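You operate a simulated robot arm through the tools that you are given. There is no shell and no other tool.

You are at the controls of a simulated robot arm. One attempt, no reset.

Task
Fill the can in the blue slider with 110 ml of water, then drop a valve cup into it.
Fine: slider in, green button once, slider out; take the valve cup from the short peg; orange switch off. Where these are worked on the way, their far stop is far enough and under half their travel is too little: blue slider.

The check looks at the end state, three seconds after you hand in, the way a careful person would. Anything else that was tipped, shoved, dropped, spilled or broken makes it a failure.

Robot
A 6-joint arm with a two-finger gripper, fixed in place. Base frame: the origin is at the foot of the arm, x ahead of it, y to its left, z up. Units: cm, degrees, N and s.
It reaches about 129.8 cm from its shoulder. Its first joint turns from -149.0 to 149.0 degrees. Payload 1.57 kg.
The TCP is the grasp point between the finger pads, 2.1 cm short of the fingertips. In the tool frame z runs along the fingers and y along their closing line. Largest opening 7 cm; the body of the gripper starts 5 cm behind the TCP.
Orientation is that of the tool frame in the base frame, as [roll, pitch, yaw] about the fixed x, y, z axes, in that order (R = Rz(yaw) Ry(pitch) Rx(roll)). With the fingers straight down and closing along the base's y, the tool's x points along the base's -x, its y along +y and its z along -z.

Tools
- The arm moves only by the tool jog_arm. Its argument "series" is text: rows parted by semicolons, each of 7 numbers parted by spaces: the shift along the base's x, y, z in cm, then the turn, a rotation vector about the base's x, y, z in degrees, then the closure in counts, from 0 (fully open) to 255 (shut). In form: x y z ax ay az claw; .... A call has 1 to 20 rows; each row is the pose to reach, as a shift and turn from the pose commanded when the call began. Rows are played at 5 a second. More than 5 cm and 8.6 degrees between two rows, or a gripper value outside its range, and nothing of the call is played. A pose out of reach is approached as far as the arm can. The call stops where the force on the tool passes 60 N (or 10 N more than at its start, if that is more) or the arm is blocked; 0.2 s more then pass. The fingers move at their own pace and stop on an object; they squeeze with about 30 N. The grip force told is the motor's: it shows also when the fingers shut on nothing. Time passes only in rows, and 0.2 s behind the last, so rows that repeat a pose let the fingers close. The reply holds the time, the measured pose of the TCP, the force on the tool along the base axes, the opening and the grip force, in the units named above and with some noise, with the torque about the TCP (base axes, N m) and any sound that the robot's microphone picked up.
- Cameras (640 x 400 px; columns grow to the right, rows downward): "scene" is fixed at [40.15, -65.76, 162.22]; the picture's right is [0.88, -0.48, 0.00], its down [-0.45, -0.82, -0.35] and it looks along [0.17, 0.31, -0.93] (base axes); focal length 259 px, centre (320, 200). "wrist" rides on the gripper at [7.9, 0.4, -8.1] in the tool frame; the picture's right is [-0.05, 1.00, 0.00], its down [-0.67, -0.04, -0.74] and it looks along [-0.74, -0.04, 0.67] (tool axes); focal length 256 px, centre (320, 200). There is no depth. A picture from a camera that has moved, and an enlarged one, comes with that camera's place and axes in the base frame and with its lens. The place of the scene camera against the robot may be out by one fixed shift of up to 1.8 cm in any direction.
- camera(camera): a new picture of that camera. The clock stands still meanwhile.
- move_column(by): slides the trunk up (or, below 0, down) by that many cm; the arm rides with it, the base frame stays. It gives what a move gives, with no picture.
- inspect(camera, box): a new picture of the part [left, top, right, bottom] of that camera's present view, enlarged. The clock stands still meanwhile.
- finish_job(): hands the job in; it is judged then, once.

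Nothing tells you positions but the pictures and the camera data. Unless the task says otherwise, let go and move clear before handing in.

The tools are called after "Request:" as a command line: name --argument value ..., lists and objects as JSON in quotes. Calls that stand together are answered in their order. jog_arm: Moves the arm, as the interface text tells. Its arguments: {"type":"object","properties":{"series":{"type":"string"}},"required":["series"]} The other tools are called the same way: move_column (by) slides the trunk up or down; camera (camera) takes a picture; inspect (camera, box) takes an enlarged picture of a part of a camera's view; finish_job () hands the job in.

At the start:

```text
time: 0.0
ee_pos: [38.18, -45.73, 127.03]
tcp_rot: [-180.0, -0.1, 180.0]
ft_force: [0.2, -1.0, -0.3]
ft_torque: [0.01, -0.02, -0.02]
grip_width: 7.01
gripper_force: 0.2
trunk travel left (down, up): [-95.1, 1.9]
```

scene: 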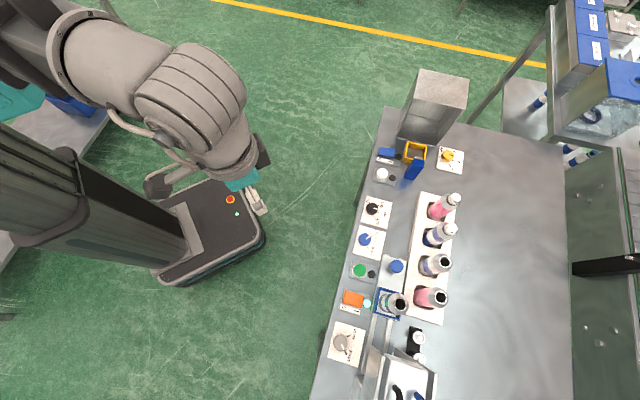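
wrist: 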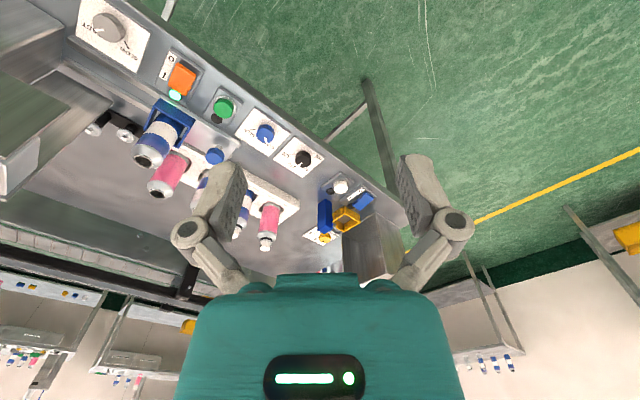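

I see a bench with a row of controls (dials, buttons, an orange switch, a blue slider holding a can) and a tray of cans. I'll zoom in to identify everything before moving.

Request:
inspect --camera "scene" --box '[320, 240, 480, 340]'

Request:
inspect --camera "scene" --box '[340, 130, 500, 230]'

Request:
inspect --camera "scene" --box '[310, 300, 470, 400]'

Request:
inspect --camera "wrist" --box '[60, 0, 260, 125]'

Request:
inspect --camera "wrist" --box '[200, 80, 400, 205]'

Request:
inspect --camera "wrist" --box '[60, 80, 260, 205]'

```text
4.00 times, centred on (400, 290) of scene
camera zoom: at [40.15, -65.76, 162.22], right [0.88, -0.48, 0.0], down [-0.45, -0.82, -0.35], along [0.17, 0.31, -0.93], focal length 1034 px, centre (0, -160)
```

zoom: 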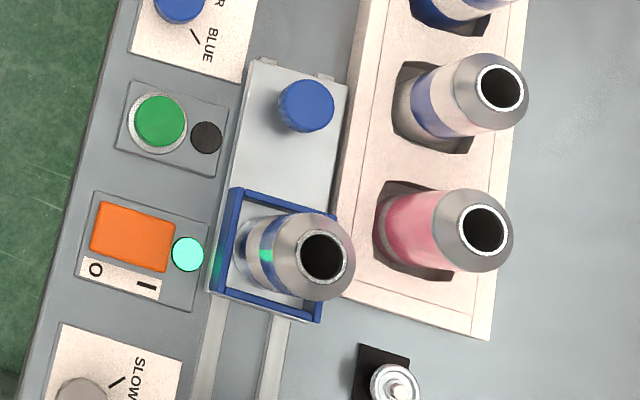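

```text
4.00 times, centred on (420, 180) of scene
camera zoom: at [40.15, -65.76, 162.22], right [0.88, -0.48, 0.0], down [-0.45, -0.82, -0.35], along [0.17, 0.31, -0.93], focal length 1034 px, centre (-80, 280)
```

zoom: 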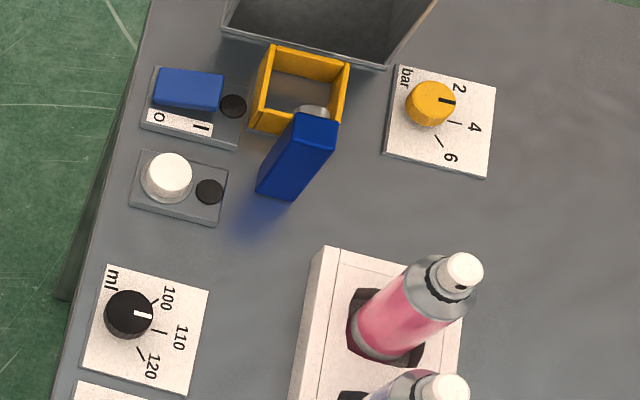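

```text
4.00 times, centred on (390, 350) of scene
camera zoom: at [40.15, -65.76, 162.22], right [0.88, -0.48, 0.0], down [-0.45, -0.82, -0.35], along [0.17, 0.31, -0.93], focal length 1034 px, centre (40, -400)
```

zoom: 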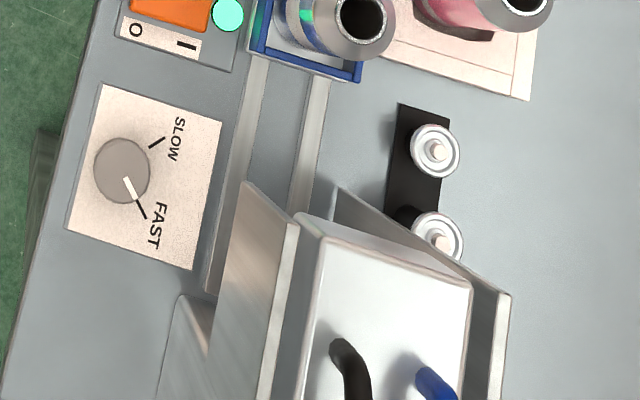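

```text
3.20 times, centred on (160, 62) of wrist
camera zoom: at [30.18, -45.35, 135.06], right [0.05, 1.0, 0.0], down [0.67, -0.04, 0.74], along [0.74, -0.04, -0.67], focal length 819 px, centre (832, 640)
```

zoom: 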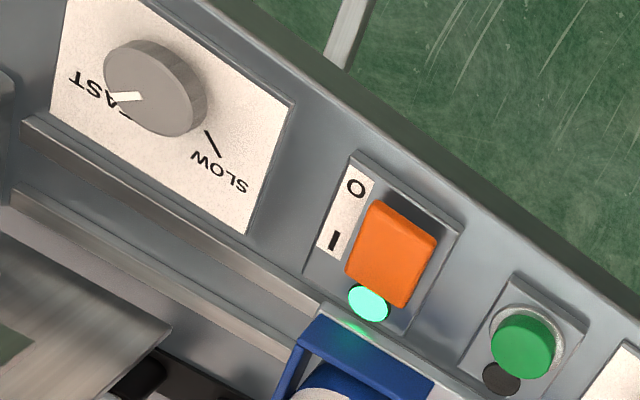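

```text
3.20 times, centred on (300, 142) of wrist
camera zoom: at [30.18, -45.35, 135.06], right [0.05, 1.0, 0.0], down [0.67, -0.04, 0.74], along [0.74, -0.04, -0.67], focal length 819 px, centre (384, 384)
```

zoom: 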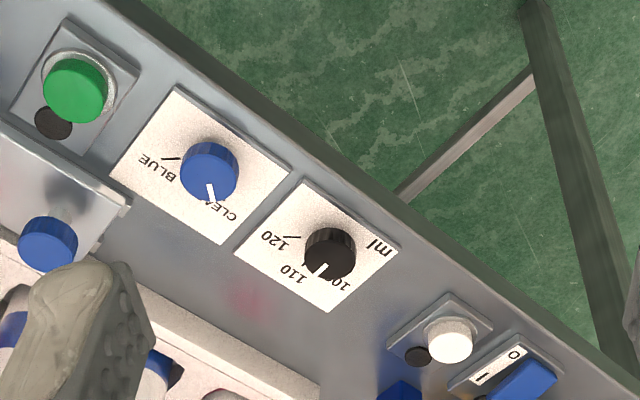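

```text
3.20 times, centred on (160, 142) of wrist
camera zoom: at [30.18, -45.35, 135.06], right [0.05, 1.0, 0.0], down [0.67, -0.04, 0.74], along [0.74, -0.04, -0.67], focal length 819 px, centre (832, 384)
```

zoom: 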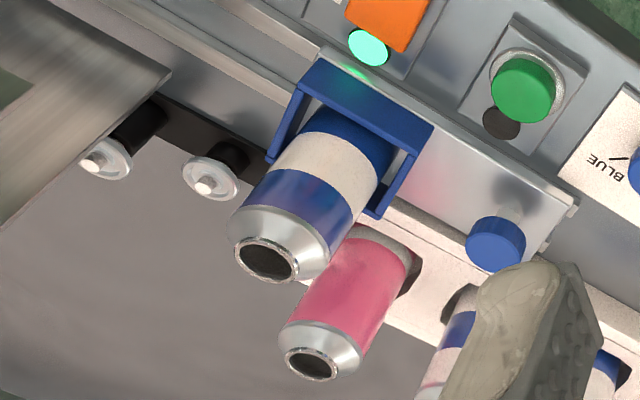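

The bench runs at about 45° to the base frame, with the black ml dial on 100, the dosing selector on CLEAR, and the orange switch lit (on). I'll turn the tool −45° to square up with the bench and look from there.

Request:
jog_arm --series "0 0 0 0 0 -7.5 0; 0 0 0 0 0 -15 0; 0 0 0 0 0 -22.5 0; 0 0 0 0 0 -30 0; 0 0 0 0 0 -37.5 0; 0 0 0 0 0 -45 0"

```text
time: 1.4
ee_pos: [38.2, -45.9, 127.05]
tcp_rot: [180.0, 0.1, 134.8]
ft_force: [0.6, 0.2, -0.1]
ft_torque: [-0.01, 0.01, -0.01]
grip_width: 6.97
gripper_force: 0.1
trunk travel left (down, up): [-95.1, 1.9]
```

Request:
camera --camera "wrist"

Request:
camera --camera "scene"

```text
taken
camera wrist: at [32.78, -39.85, 135.06], right [0.75, 0.67, 0.0], down [0.44, -0.5, 0.74], along [0.5, -0.56, -0.67], focal length 256 px, centre (320, 200)
```

wrist: 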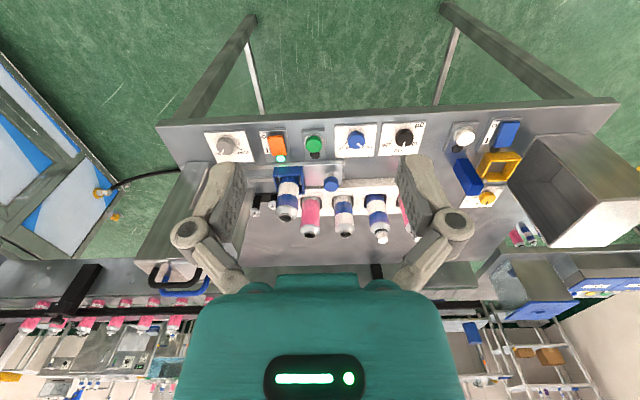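

```text
taken
```

scene: 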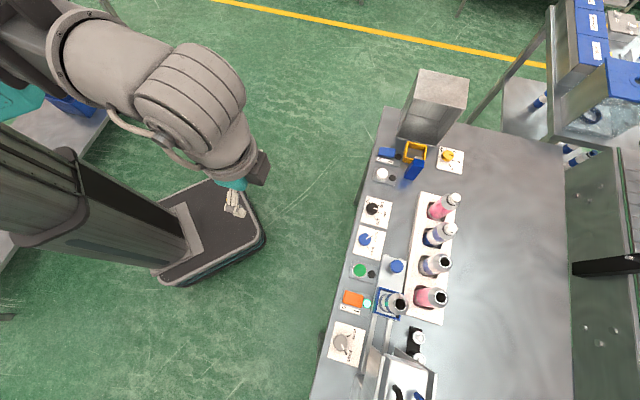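

The tool is now square to the bench. Bench axes are roughly F=(0.707,−0.707) going in and L=(0.707,0.707) along it. The black ml dial looks to be near (67,−51,89), so I'll move closer for a detailed look.

Request:
jog_arm --series "2.49 0.81 -3.43 0 0 0 0; 4.97 1.62 -6.86 0 0 0 0; 7.46 2.43 -10.29 0 0 0 0; 9.94 3.24 -13.72 0 0 0 0; 12.43 4.05 -17.15 0 0 0 0; 14.91 4.86 -20.58 0 0 0 0; 17.4 5.66 -24 0 0 0 0"

Request:
camera --camera "wrist"

```text
time: 3.0
ee_pos: [54.55, -39.63, 127.09]
tcp_rot: [179.9, 0.0, 135.1]
ft_force: [0.6, 0.0, -0.3]
ft_torque: [0.02, -0.01, 0.0]
grip_width: 7.0
gripper_force: 0.0
out of reach, approached as far as the arm can: row 1, 2, 3, 4, 5, 6, 7
trunk travel left (down, up): [-95.1, 1.9]
```

```text
taken
camera wrist: at [49.11, -33.62, 135.06], right [0.74, 0.67, 0.0], down [0.45, -0.5, 0.74], along [0.5, -0.55, -0.67], focal length 256 px, centre (320, 200)
```

wrist: 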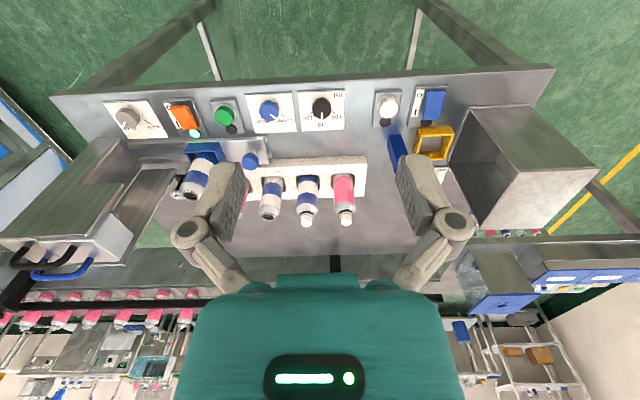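

The arm could not go lower at this trunk height, so I'll lower the column. The gripper is still in front of the bench edge, so the space beneath it is free.

Request:
move_column --by -15

Request:
camera --camera "scene"

Request:
camera --camera "wrist"

```text
time: 4.8
ee_pos: [54.42, -39.58, 112.1]
tcp_rot: [-180.0, 0.0, 135.0]
ft_force: [0.1, -0.1, -0.4]
ft_torque: [-0.02, -0.01, -0.03]
grip_width: 7.0
gripper_force: 0.0
trunk travel left (down, up): [-80.1, 16.9]
```

```text
taken
```

scene: 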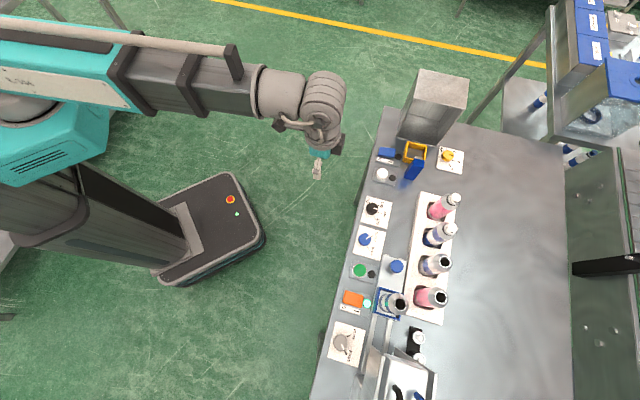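

```text
taken
camera wrist: at [49.08, -33.63, 120.06], right [0.74, 0.67, 0.0], down [0.45, -0.5, 0.74], along [0.5, -0.55, -0.67], focal length 256 px, centre (320, 200)
```

wrist: 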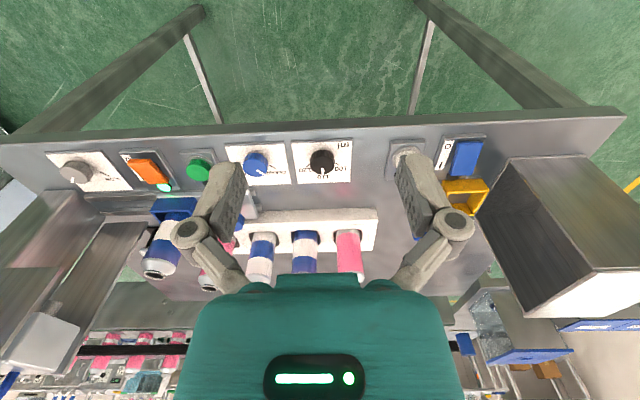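

Lowering worked. I'll take enlarged views from this height, so they can be triangulated against a later lower view.

Request:
inspect --camera "wrist" --box '[220, 110, 380, 210]'

Request:
inspect --camera "wrist" --box '[40, 130, 240, 255]'

Request:
inspect --camera "wrist" --box '[0, 180, 200, 305]'

```text
4.00 times, centred on (300, 160) of wrist
camera zoom: at [49.08, -33.63, 120.06], right [0.74, 0.67, 0.0], down [0.45, -0.5, 0.74], along [0.5, -0.55, -0.67], focal length 1024 px, centre (400, 360)
```

zoom: 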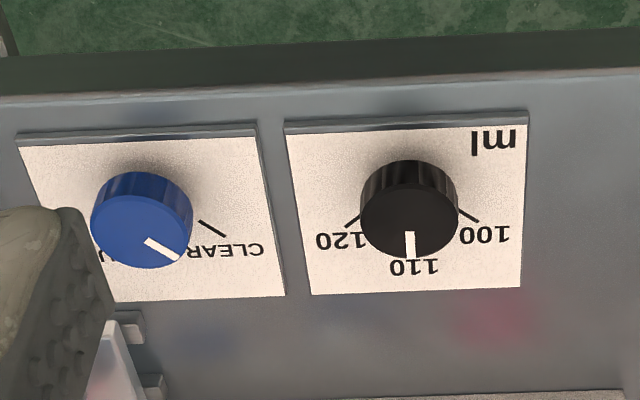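

```text
3.20 times, centred on (140, 192) of wrist
camera zoom: at [49.08, -33.63, 120.06], right [0.74, 0.67, 0.0], down [0.45, -0.5, 0.74], along [0.5, -0.55, -0.67], focal length 819 px, centre (896, 224)
```

zoom: 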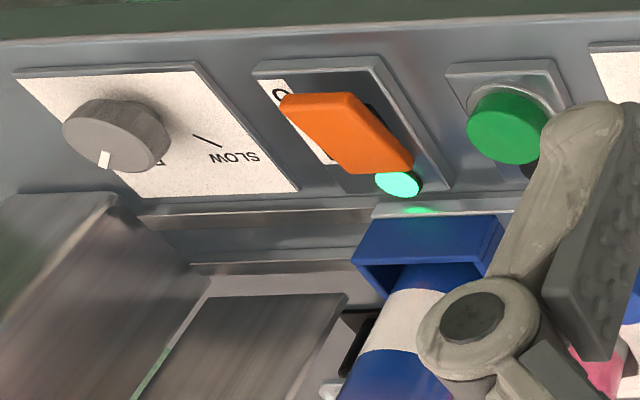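

```text
3.20 times, centred on (100, 242) of wrist
camera zoom: at [49.08, -33.63, 120.06], right [0.74, 0.67, 0.0], down [0.45, -0.5, 0.74], along [0.5, -0.55, -0.67], focal length 819 px, centre (1024, 64)
```

zoom: 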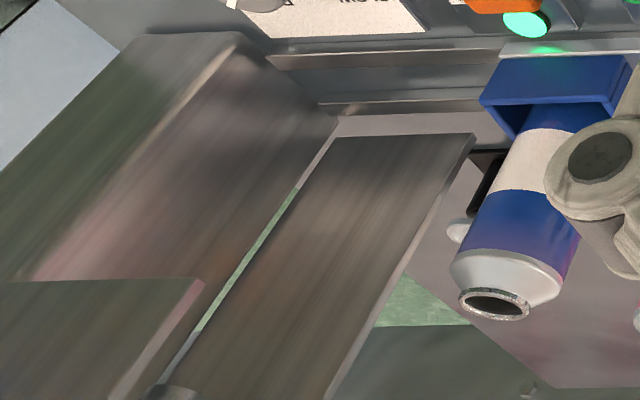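

The ml dial's pointer looks different from each viewpoint, so I'll zoom in from both cameras before deciding anything.

Request:
inspect --camera "scene" --box '[356, 192, 396, 217]'

Request:
inspect --camera "scene" --box '[352, 222, 392, 262]'

Request:
inspect --camera "wrist" --box '[290, 135, 354, 185]'

Request:
inspect --camera "wrist" --box '[222, 135, 294, 190]'

Request:
inspect --camera "scene" --box '[400, 320, 440, 370]'

Request:
inspect --camera "scene" --box '[330, 280, 450, 355]'

```text
16.00 times, centred on (376, 204) of scene
camera zoom: at [40.15, -65.76, 162.22], right [0.88, -0.48, 0.0], down [-0.45, -0.82, -0.35], along [0.17, 0.31, -0.93], focal length 4138 px, centre (-576, 128)
```

zoom: 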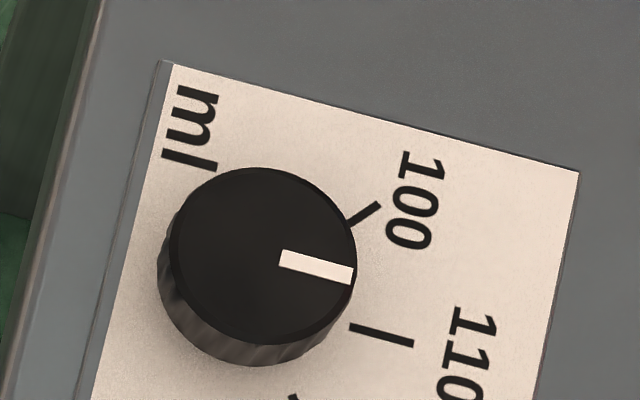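

```text
10.00 times, centred on (372, 242) of scene
camera zoom: at [40.15, -65.76, 162.22], right [0.88, -0.48, 0.0], down [-0.45, -0.82, -0.35], along [0.17, 0.31, -0.93], focal length 2586 px, centre (-200, -220)
```

zoom: 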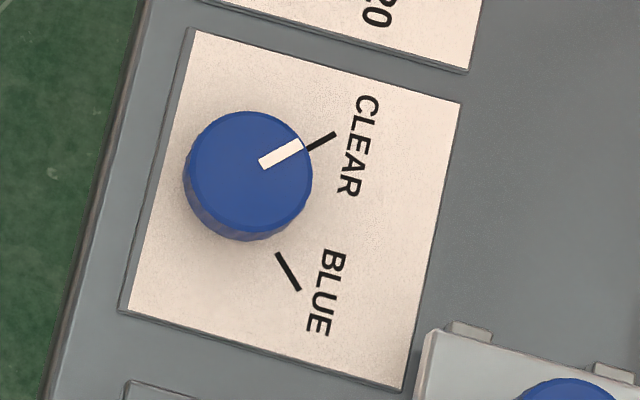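

```text
8.00 times, centred on (322, 160) of wrist
camera zoom: at [49.08, -33.63, 120.06], right [0.74, 0.67, 0.0], down [0.45, -0.5, 0.74], along [0.5, -0.55, -0.67], focal length 2048 px, centre (304, 520)
```

zoom: 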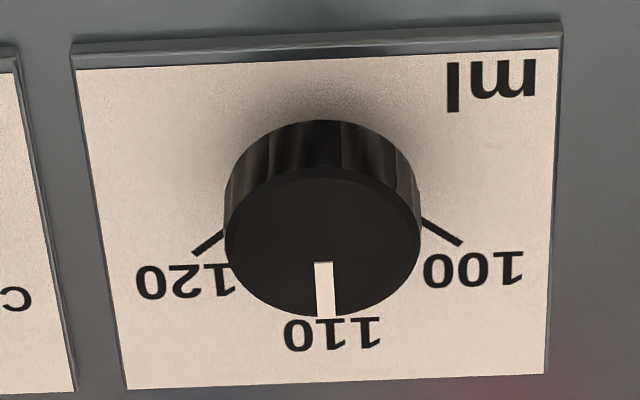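

```text
7.27 times, centred on (258, 162) of wrist
camera zoom: at [49.08, -33.63, 120.06], right [0.74, 0.67, 0.0], down [0.45, -0.5, 0.74], along [0.5, -0.55, -0.67], focal length 1862 px, centre (771, 473)
```

zoom: 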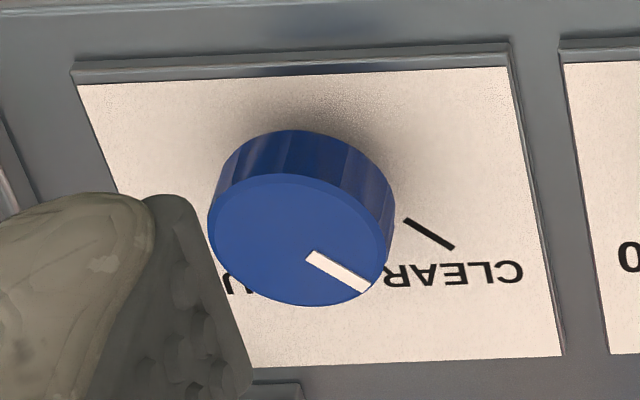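

```text
8.00 times, centred on (420, 345) of scene
camera zoom: at [40.15, -65.76, 162.22], right [0.88, -0.48, 0.0], down [-0.45, -0.82, -0.35], along [0.17, 0.31, -0.93], focal length 2069 px, centre (-480, -960)
```

zoom: 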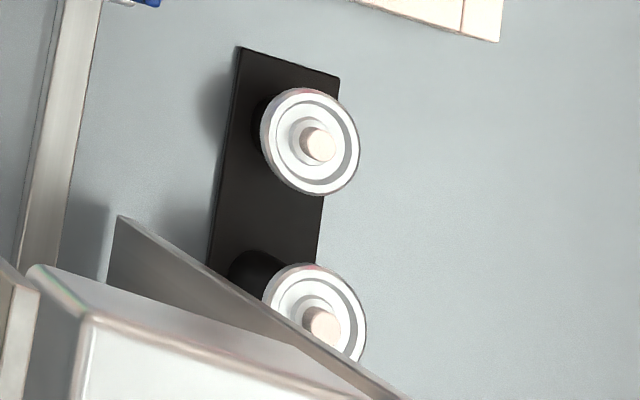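

```text
5.33 times, centred on (390, 318) of scene
camera zoom: at [40.15, -65.76, 162.22], right [0.88, -0.48, 0.0], down [-0.45, -0.82, -0.35], along [0.17, 0.31, -0.93], focal length 1379 px, centre (-53, -427)
```

zoom: 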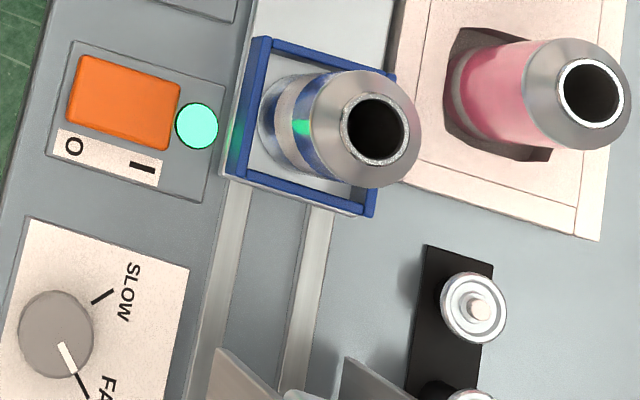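

The ml dial already reads 110 (its pointer lines up with the 110 tick) and the selector is on CLEAR, so no dial needs turning. Next I'll make a zero-shift move to see what the commanded pose is after the out-of-reach rows.

Request:
jog_arm --series "0 0 0 0 0 0 0"

```text
time: 5.2
ee_pos: [54.4, -39.57, 111.91]
tcp_rot: [-180.0, 0.0, 135.0]
ft_force: [0.0, -0.4, 0.0]
ft_torque: [0.0, 0.02, -0.02]
grip_width: 6.99
gripper_force: 0.1
trunk travel left (down, up): [-80.1, 16.9]
```

The commanded pose is simply where the arm now stands. I'll lower the column another 14 cm, still in front of the bench, then test how freely the arm moves vertically.

Request:
move_column --by -14

Request:
jog_arm --series "0 0 3 0 0 0 0; 0 0 6 0 0 0 0"

Request:
camera --camera "wrist"

Request:
camera --camera "scene"

```text
time: 6.8
ee_pos: [54.4, -39.64, 98.01]
tcp_rot: [-180.0, 0.0, 135.0]
ft_force: [-0.1, -1.0, 0.4]
ft_torque: [0.01, 0.0, -0.01]
grip_width: 7.0
gripper_force: 0.2
trunk travel left (down, up): [-66.1, 30.9]
```

```text
time: 7.4
ee_pos: [54.49, -39.7, 97.97]
tcp_rot: [180.0, 0.1, 135.0]
ft_force: [-0.5, 0.0, -0.5]
ft_torque: [-0.01, 0.0, -0.01]
grip_width: 7.01
gripper_force: 0.1
out of reach, approached as far as the arm can: row 1, 2
trunk travel left (down, up): [-66.1, 30.9]
```

```text
taken
camera wrist: at [49.09, -33.63, 106.06], right [0.74, 0.67, 0.0], down [0.45, -0.5, 0.74], along [0.5, -0.55, -0.67], focal length 256 px, centre (320, 200)
```

wrist: 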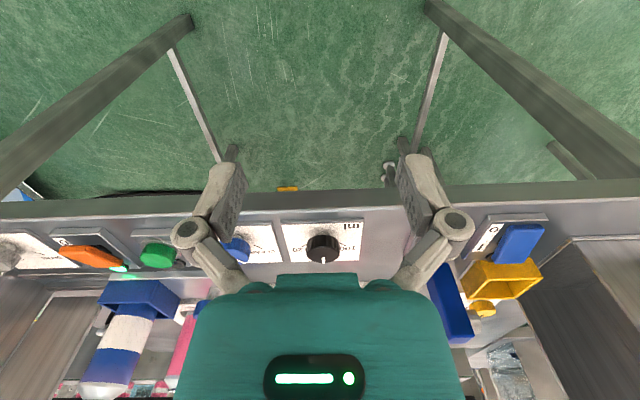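

```text
taken
```

scene: 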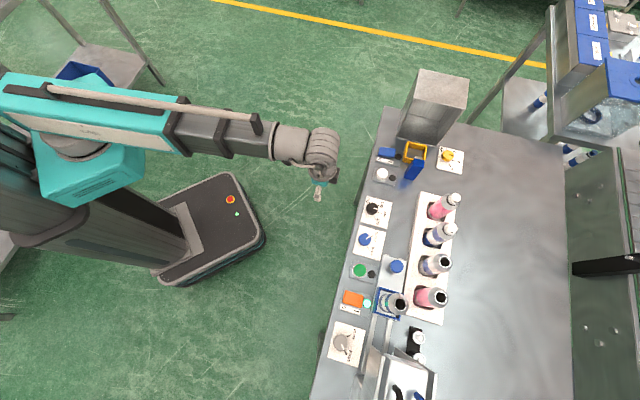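

The arm itself does not move vertically, so height comes only from the column. This third height gives a good baseline, and I'll zoom in to triangulate the controls.

Request:
inspect --camera "wrist" --box '[0, 200, 200, 325]'

Request:
inspect --camera "wrist" --box '[240, 180, 400, 280]'

```text
3.20 times, centred on (100, 262) of wrist
camera zoom: at [49.09, -33.63, 106.06], right [0.74, 0.67, 0.0], down [0.45, -0.5, 0.74], along [0.5, -0.55, -0.67], focal length 819 px, centre (1024, 0)
```

zoom: 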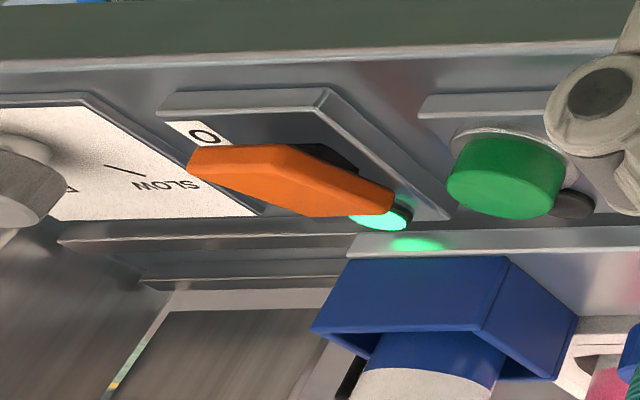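

```text
4.00 times, centred on (320, 230) of wrist
camera zoom: at [49.09, -33.63, 106.06], right [0.74, 0.67, 0.0], down [0.45, -0.5, 0.74], along [0.5, -0.55, -0.67], focal length 1024 px, centre (320, 80)
```

zoom: 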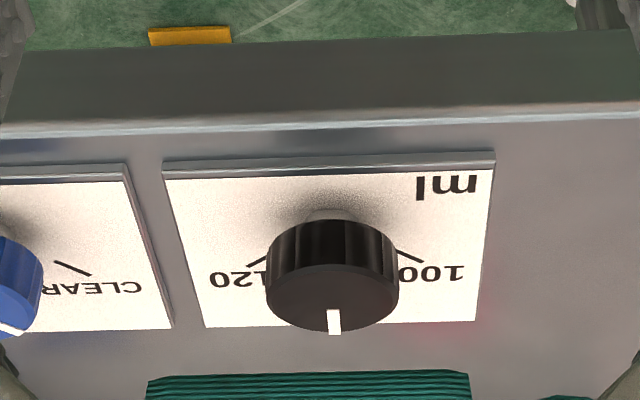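

The bench top is at z≈90, the green button top near z≈92.6, and the can mouth near z≈105. I'll raise the column for clearance and move opposite the slider and pegs for a better look.

Request:
move_column --by 20

Request:
jog_arm --series "-1.65 -3.65 0 0 0 0 0; -3.3 -7.3 0 0 0 0 0; -4.95 -10.95 0 0 0 0 0; -6.6 -14.6 0 0 0 0 0; -8.25 -18.25 0 0 0 0 0; -9.9 -21.9 0 0 0 0 0"

Request:
camera --camera "wrist"

Request:
camera --camera "scene"

```text
time: 9.6
ee_pos: [54.36, -39.64, 117.94]
tcp_rot: [-179.9, 0.1, 135.0]
ft_force: [0.6, 0.2, 0.1]
ft_torque: [0.0, -0.03, -0.01]
grip_width: 7.0
gripper_force: 0.0
trunk travel left (down, up): [-86.1, 10.9]
```

```text
time: 11.0
ee_pos: [44.58, -61.6, 117.98]
tcp_rot: [180.0, 0.1, 135.0]
ft_force: [0.3, 0.8, 0.0]
ft_torque: [0.01, 0.0, -0.02]
grip_width: 7.01
gripper_force: 0.1
trunk travel left (down, up): [-86.1, 10.9]
```

```text
taken
camera wrist: at [39.09, -55.64, 126.04], right [0.74, 0.67, 0.0], down [0.45, -0.5, 0.74], along [0.5, -0.55, -0.67], focal length 256 px, centre (320, 200)
```

wrist: 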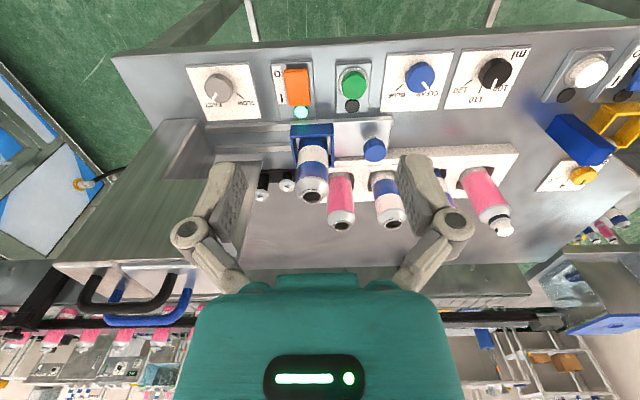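

```text
taken
```

scene: 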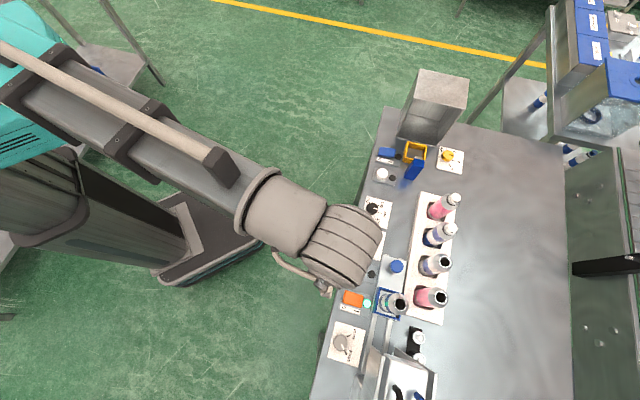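

I can now see the slider, can, knob, pegs and fill housing together. I'll zoom in on each.

Request:
inspect --camera "wrist" --box '[240, 110, 400, 210]'

Request:
inspect --camera "wrist" --box '[230, 150, 310, 200]'

Request:
inspect --camera "wrist" --box '[256, 50, 416, 150]'

Request:
inspect --camera "wrist" --box '[80, 100, 280, 225]'

```text
4.00 times, centred on (320, 160) of wrist
camera zoom: at [39.09, -55.64, 126.04], right [0.74, 0.67, 0.0], down [0.45, -0.5, 0.74], along [0.5, -0.55, -0.67], focal length 1024 px, centre (320, 360)
```

zoom: 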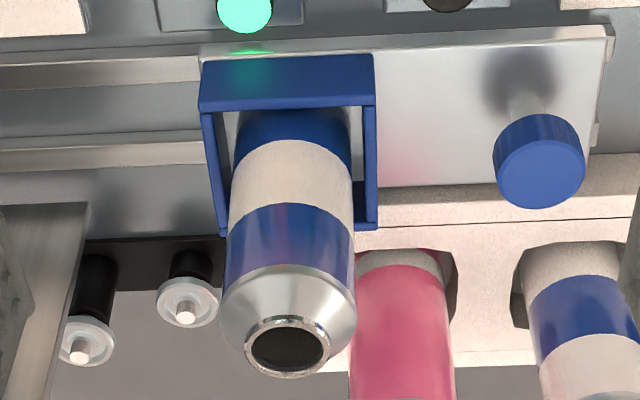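

```text
8.00 times, centred on (270, 175) of wrist
camera zoom: at [39.09, -55.64, 126.04], right [0.74, 0.67, 0.0], down [0.45, -0.5, 0.74], along [0.5, -0.55, -0.67], focal length 2048 px, centre (720, 400)
```

zoom: 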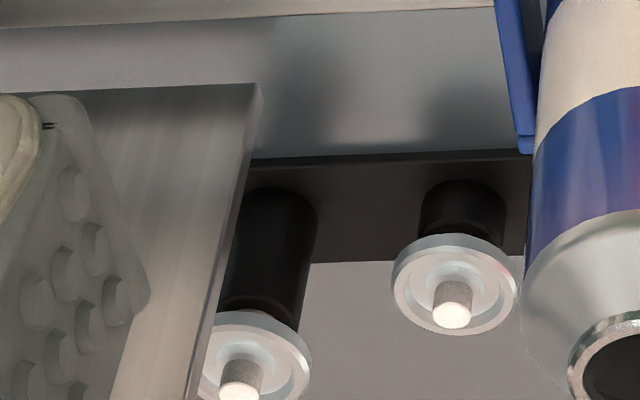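

```text
4.00 times, centred on (336, 100) of wrist
camera zoom: at [39.09, -55.64, 126.04], right [0.74, 0.67, 0.0], down [0.45, -0.5, 0.74], along [0.5, -0.55, -0.67], focal length 1024 px, centre (256, 600)
```

zoom: 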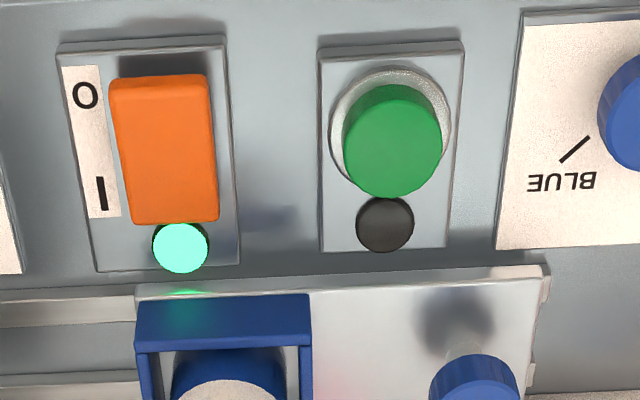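

```text
3.20 times, centred on (180, 162) of wrist
camera zoom: at [39.09, -55.64, 126.04], right [0.74, 0.67, 0.0], down [0.45, -0.5, 0.74], along [0.5, -0.55, -0.67], focal length 819 px, centre (768, 320)
```

zoom: 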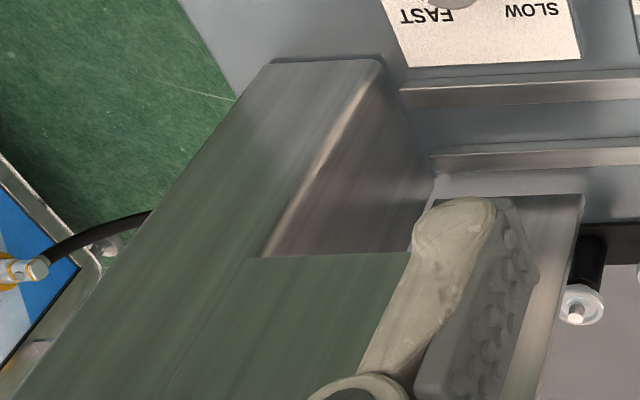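

The short peg is clearly the one nearer the can, and the dosing lamps are visible. I need to understand the fill housing's shape before pushing the slider, so I'll look at it and at the gripper in the scene view.

Request:
inspect --camera "scene" --box '[340, 325, 460, 400]'

Request:
inspect --camera "scene" --box '[240, 190, 400, 310]'

Request:
jog_arm --series "-2.5 -2.5 0 0 0 0 0; -5 -5 0 0 0 0 0; -7.5 -7.5 0 0 0 0 0; -10 -10 0 0 0 0 0; -12.5 -12.5 0 0 0 0 0; -15 -15 0 0 0 0 0"

Request:
camera --camera "wrist"

```text
5.33 times, centred on (400, 362) of scene
camera zoom: at [40.15, -65.76, 162.22], right [0.88, -0.48, 0.0], down [-0.45, -0.82, -0.35], along [0.17, 0.31, -0.93], focal length 1379 px, centre (-107, -667)
```

zoom: 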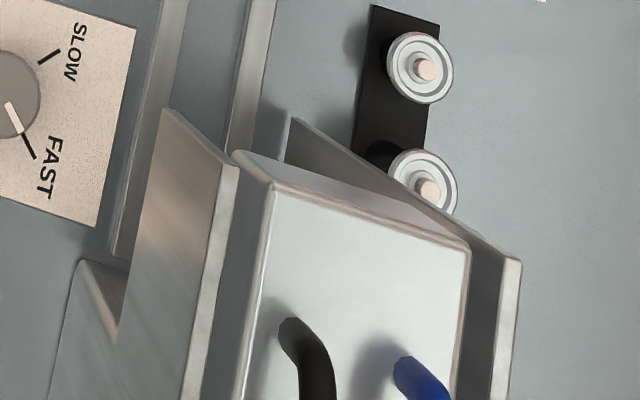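

```text
3.33 times, centred on (320, 250) of scene
camera zoom: at [40.15, -65.76, 162.22], right [0.88, -0.48, 0.0], down [-0.45, -0.82, -0.35], along [0.17, 0.31, -0.93], focal length 862 px, centre (320, 33)
```

zoom: 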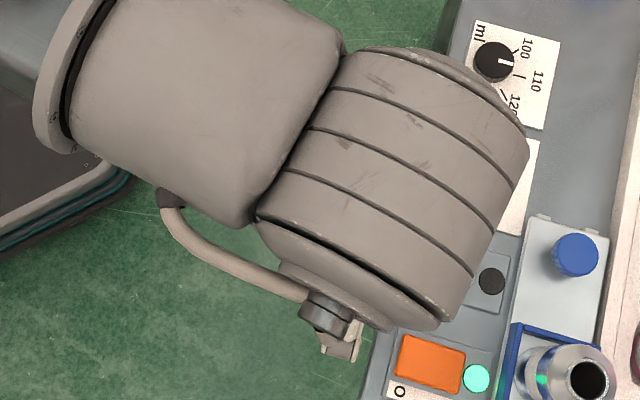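

```text
time: 12.4
ee_pos: [29.71, -76.68, 118.03]
tcp_rot: [-179.9, 0.0, 135.0]
ft_force: [-0.3, 0.5, 0.3]
ft_torque: [0.04, 0.0, -0.01]
grip_width: 6.99
gripper_force: 0.1
trunk travel left (down, up): [-86.1, 10.9]
```

```text
taken
camera wrist: at [24.38, -70.65, 126.04], right [0.74, 0.67, 0.0], down [0.45, -0.5, 0.74], along [0.5, -0.55, -0.67], focal length 256 px, centre (320, 200)
```

wrist: 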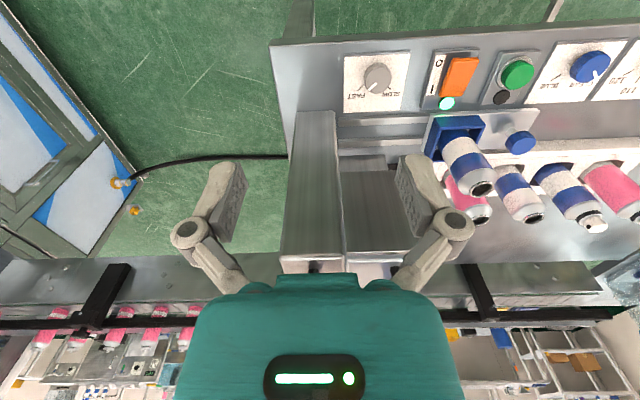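

The front of the housing is visible now. I'll zoom in to get its walls and opening.

Request:
inspect --camera "wrist" --box '[260, 90, 460, 215]'

Request:
inspect --camera "wrist" --box '[260, 150, 460, 275]'

Request:
inspect --camera "wrist" --box '[400, 40, 560, 140]'

Request:
camera --camera "scene"

```text
3.20 times, centred on (360, 152) of wrist
camera zoom: at [24.38, -70.65, 126.04], right [0.74, 0.67, 0.0], down [0.45, -0.5, 0.74], along [0.5, -0.55, -0.67], focal length 819 px, centre (192, 352)
```

zoom: 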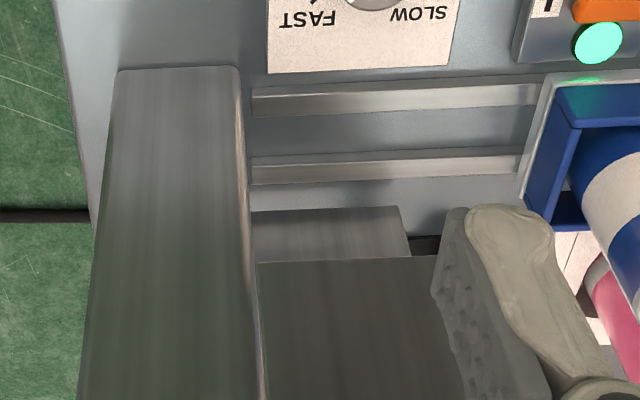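

```text
3.20 times, centred on (360, 212) of wrist
camera zoom: at [24.38, -70.65, 126.04], right [0.74, 0.67, 0.0], down [0.45, -0.5, 0.74], along [0.5, -0.55, -0.67], focal length 819 px, centre (192, 160)
```

zoom: 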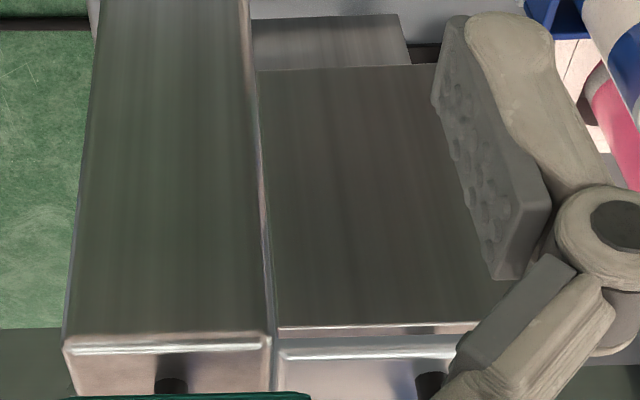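

```text
4.00 times, centred on (480, 90) of wrist
camera zoom: at [24.38, -70.65, 126.04], right [0.74, 0.67, 0.0], down [0.45, -0.5, 0.74], along [0.5, -0.55, -0.67], focal length 1024 px, centre (-320, 640)
```

zoom: 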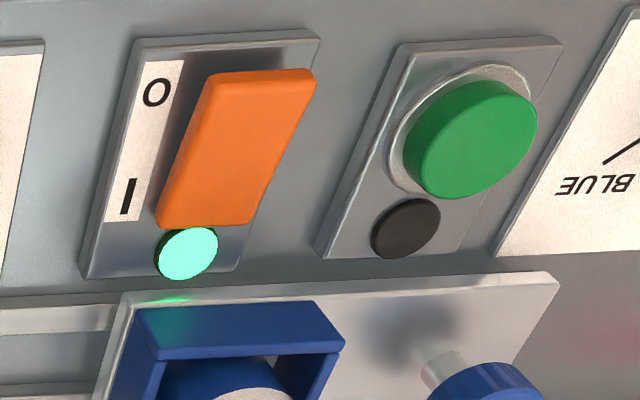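

```text
taken
```

scene: 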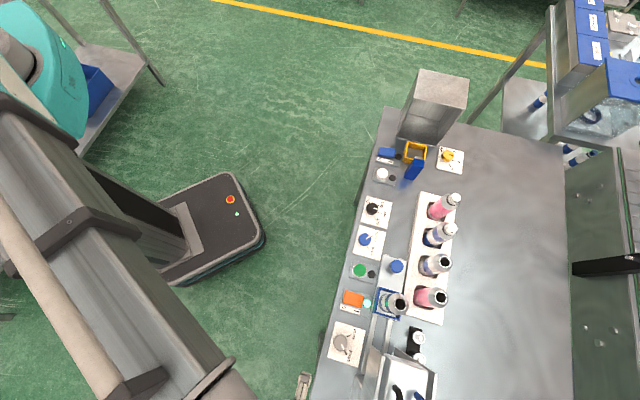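

The hood hangs over the rails from about z=105 to 115, starting at q≈−22, so I'll work the knob from its +L side. I'll move to hover near the knob and check alignment there.

Request:
jog_arm --series "3.11 3.11 0 0 0 0 0; 6.23 6.23 0 0 0 0 0; 9.34 9.34 0 0 0 0 0; 12.45 12.45 0 0 0 0 0; 15.56 15.56 0 0 0 0 0; 18.68 18.68 0 0 0 0 0; 21.79 21.79 0 0 0 0 0; 24.9 24.9 0 0 0 0 0; 27.7 22.1 0 0 0 0 0; 30.5 19.3 0 0 0 0 0; 33.3 16.5 0 0 0 0 0; 36.1 13.7 0 0 0 0 0"

Request:
camera --camera "wrist"

Request:
camera --camera "scene"

```text
time: 15.0
ee_pos: [65.49, -62.75, 118.01]
tcp_rot: [-179.9, 0.1, 135.0]
ft_force: [0.1, -0.8, -0.1]
ft_torque: [-0.01, 0.01, 0.0]
grip_width: 6.98
gripper_force: 0.1
out of reach, approached as far as the arm can: row 8
trunk travel left (down, up): [-86.1, 10.9]
```

```text
taken
camera wrist: at [60.27, -56.82, 126.01], right [0.74, 0.67, 0.0], down [0.45, -0.5, 0.74], along [0.5, -0.55, -0.67], focal length 256 px, centre (320, 200)
```

wrist: 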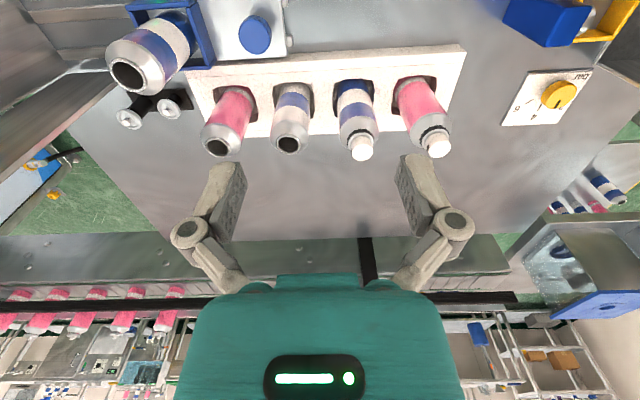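

```text
taken
```

scene: 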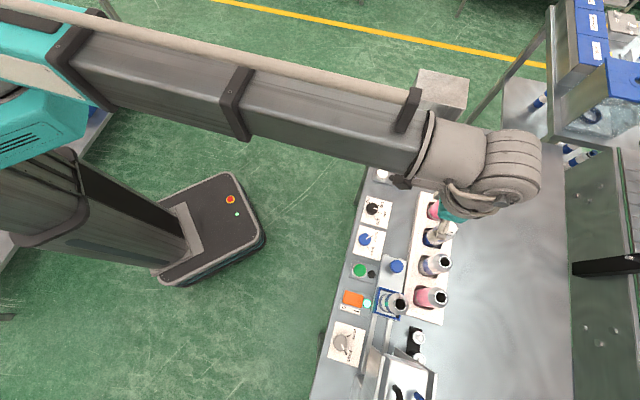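

The forearm and wrist barrel are fairly large. I'll zoom on the wrist now to measure how far above the fingertips its underside sits.

Request:
inspect --camera "scene" --box '[380, 110, 560, 260]'

Request:
inspect --camera "wrist" --box '[100, 0, 300, 125]'

Request:
inspect --camera "wrist" --box '[180, 60, 480, 180]'

```text
2.67 times, centred on (470, 185) of scene
camera zoom: at [40.15, -65.76, 162.22], right [0.88, -0.48, 0.0], down [-0.45, -0.82, -0.35], along [0.17, 0.31, -0.93], focal length 690 px, centre (-80, 240)
```

zoom: 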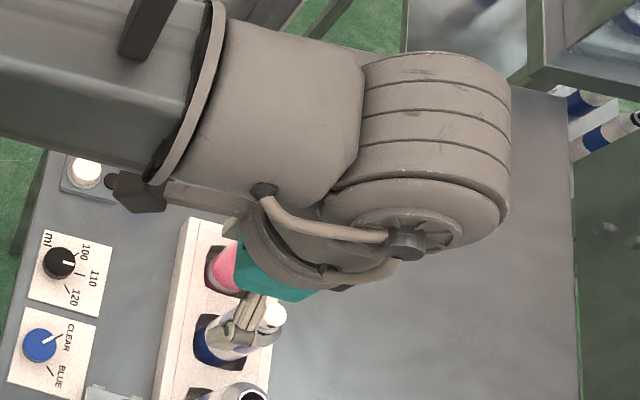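

```text
3.20 times, centred on (200, 62) of wrist
camera zoom: at [60.27, -56.82, 126.01], right [0.74, 0.67, 0.0], down [0.45, -0.5, 0.74], along [0.5, -0.55, -0.67], focal length 819 px, centre (704, 640)
```

zoom: 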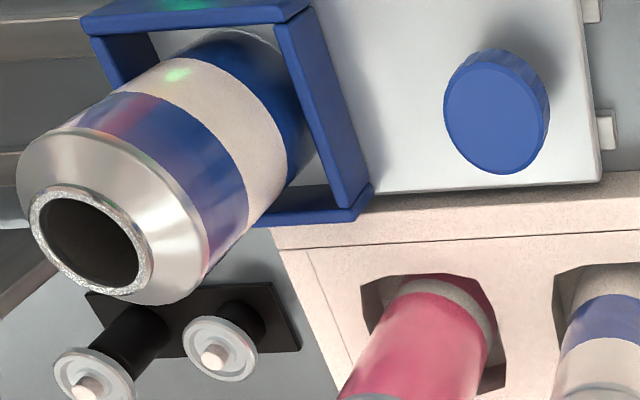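

```text
2.13 times, centred on (330, 120) of wrist
camera zoom: at [60.27, -56.82, 126.01], right [0.74, 0.67, 0.0], down [0.45, -0.5, 0.74], along [0.5, -0.55, -0.67], focal length 546 px, centre (299, 371)
```

zoom: 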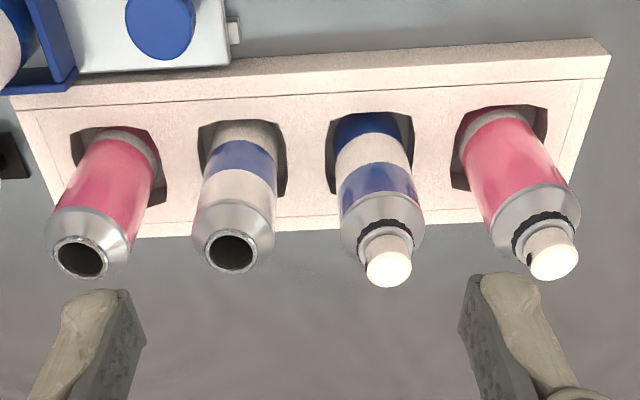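

The knob cap sits at about p=90.9, q=−4.8, with its top at z≈95.4 and a 1.7 cm radius. I'll shut the fingers, shift to its +L side and lower partway, then check clearance.

Request:
jog_arm --series "-1.03 -1.03 0 0 0 0 255; -1.03 -1.03 0 0 0 0 255; -1.03 -1.03 0 0 0 0 255; -1.03 -1.03 0 0 0 0 255; -1.03 -1.03 0 0 0 0 255"

Request:
move_column --by -13

Request:
camera --camera "wrist"

Request:
inspect --camera "scene" --box '[340, 120, 520, 300]'

```text
time: 16.2
ee_pos: [64.54, -63.89, 117.93]
tcp_rot: [179.9, 0.0, 135.1]
ft_force: [0.0, 0.0, 0.5]
ft_torque: [0.01, -0.02, -0.01]
grip_width: 0.02
gripper_force: 28.6
trunk travel left (down, up): [-86.1, 10.9]
```

```text
time: 17.8
ee_pos: [64.57, -63.69, 104.93]
tcp_rot: [-180.0, 0.1, 134.9]
ft_force: [-0.5, 1.2, 0.3]
ft_torque: [-0.02, 0.02, 0.02]
grip_width: 0.0
gripper_force: 28.7
trunk travel left (down, up): [-73.1, 23.9]
```

```text
taken
camera wrist: at [59.18, -57.84, 113.06], right [0.74, 0.67, 0.0], down [0.45, -0.5, 0.74], along [0.5, -0.55, -0.67], focal length 256 px, centre (320, 200)
```

wrist: 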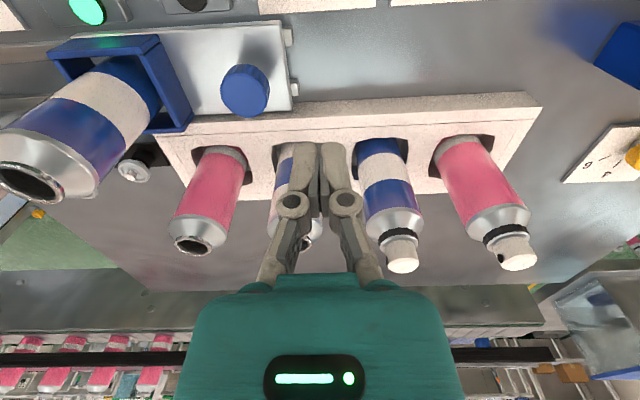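

```text
2.22 times, centred on (430, 210) of scene
camera zoom: at [40.15, -65.76, 162.22], right [0.88, -0.48, 0.0], down [-0.45, -0.82, -0.35], along [0.17, 0.31, -0.93], focal length 575 px, centre (76, 178)
```

zoom: 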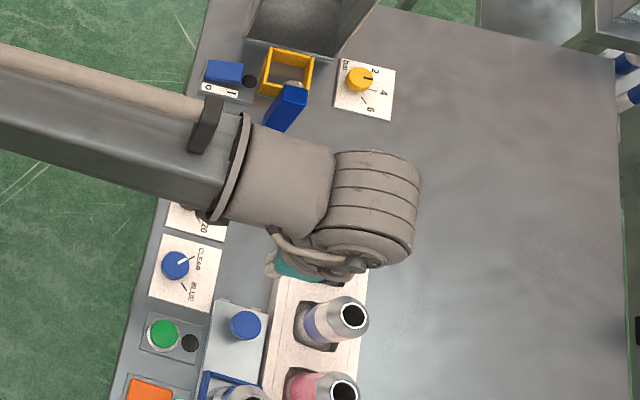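

Clear so far. I'll lower the closed fingers to knob-cap height, just beyond the slider plate's end.

Request:
move_column --by -9.3

Request:
camera --camera "wrist"

Request:
inspect --camera "scene" --box '[340, 140, 500, 300]'

```text
time: 19.0
ee_pos: [64.58, -63.83, 95.67]
tcp_rot: [180.0, 0.0, 135.0]
ft_force: [0.0, 0.2, -0.4]
ft_torque: [-0.01, -0.01, 0.03]
grip_width: 0.01
gripper_force: 28.6
trunk travel left (down, up): [-63.8, 33.2]
```

```text
taken
camera wrist: at [59.18, -57.84, 103.76], right [0.74, 0.67, 0.0], down [0.45, -0.5, 0.74], along [0.5, -0.55, -0.67], focal length 256 px, centre (320, 200)
```

wrist: 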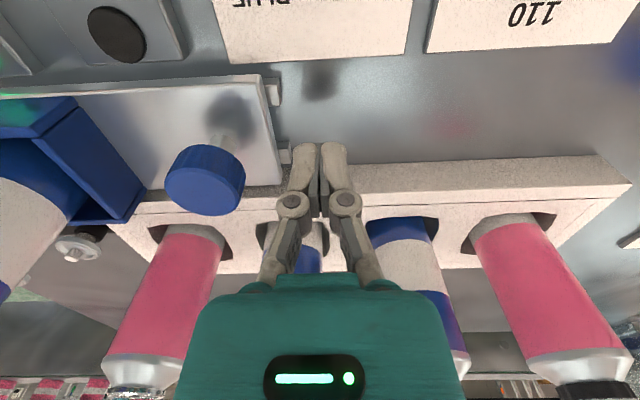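

```text
2.50 times, centred on (420, 220) of scene
camera zoom: at [40.15, -65.76, 162.22], right [0.88, -0.48, 0.0], down [-0.45, -0.82, -0.35], along [0.17, 0.31, -0.93], focal length 646 px, centre (70, 150)
```

zoom: 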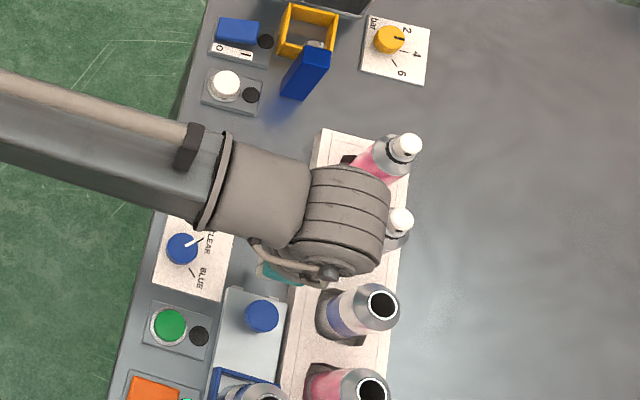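

The fingers are level with the knob cap and about 2.7 cm from it on the +L side. I'll push gently toward the hood and watch the force.

Request:
jog_arm --series "-0.5 -0.5 0 0 0 0 255; -1 -1 0 0 0 0 255; -1.5 -1.5 0 0 0 0 255; -2 -2 0 0 0 0 255; -2.5 -2.5 0 0 0 0 255; -3 -3 0 0 0 0 255; -3.5 -3.5 0 0 0 0 255; -4 -4 0 0 0 0 255; -4.5 -4.5 0 0 0 0 255; -5 -5 0 0 0 0 255"

Request:
camera --camera "wrist"

Request:
inspect --camera "scene" --box '[330, 220, 490, 380]'

```text
time: 21.2
ee_pos: [59.54, -68.79, 95.67]
tcp_rot: [-180.0, 0.0, 134.9]
ft_force: [-0.6, 0.0, 0.0]
ft_torque: [0.0, -0.03, 0.0]
grip_width: 0.0
gripper_force: 28.4
trunk travel left (down, up): [-63.8, 33.2]
```

```text
taken
camera wrist: at [54.2, -62.76, 103.76], right [0.74, 0.67, 0.0], down [0.45, -0.5, 0.74], along [0.5, -0.55, -0.67], focal length 256 px, centre (320, 200)
```

wrist: 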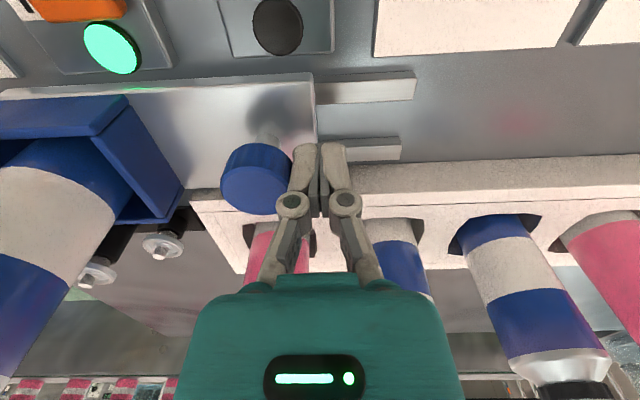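

```text
2.50 times, centred on (410, 300) of scene
camera zoom: at [40.15, -65.76, 162.22], right [0.88, -0.48, 0.0], down [-0.45, -0.82, -0.35], along [0.17, 0.31, -0.93], focal length 646 px, centre (95, -50)
```

zoom: 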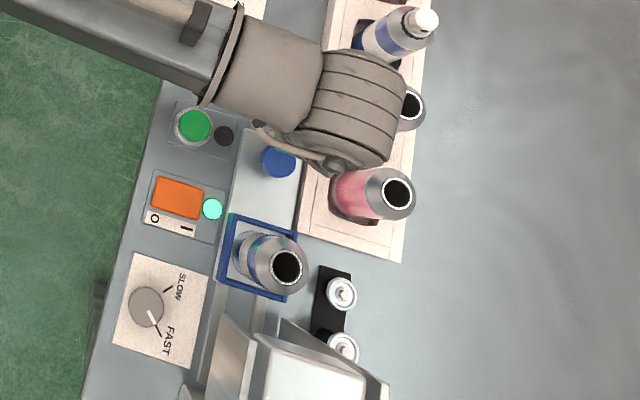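

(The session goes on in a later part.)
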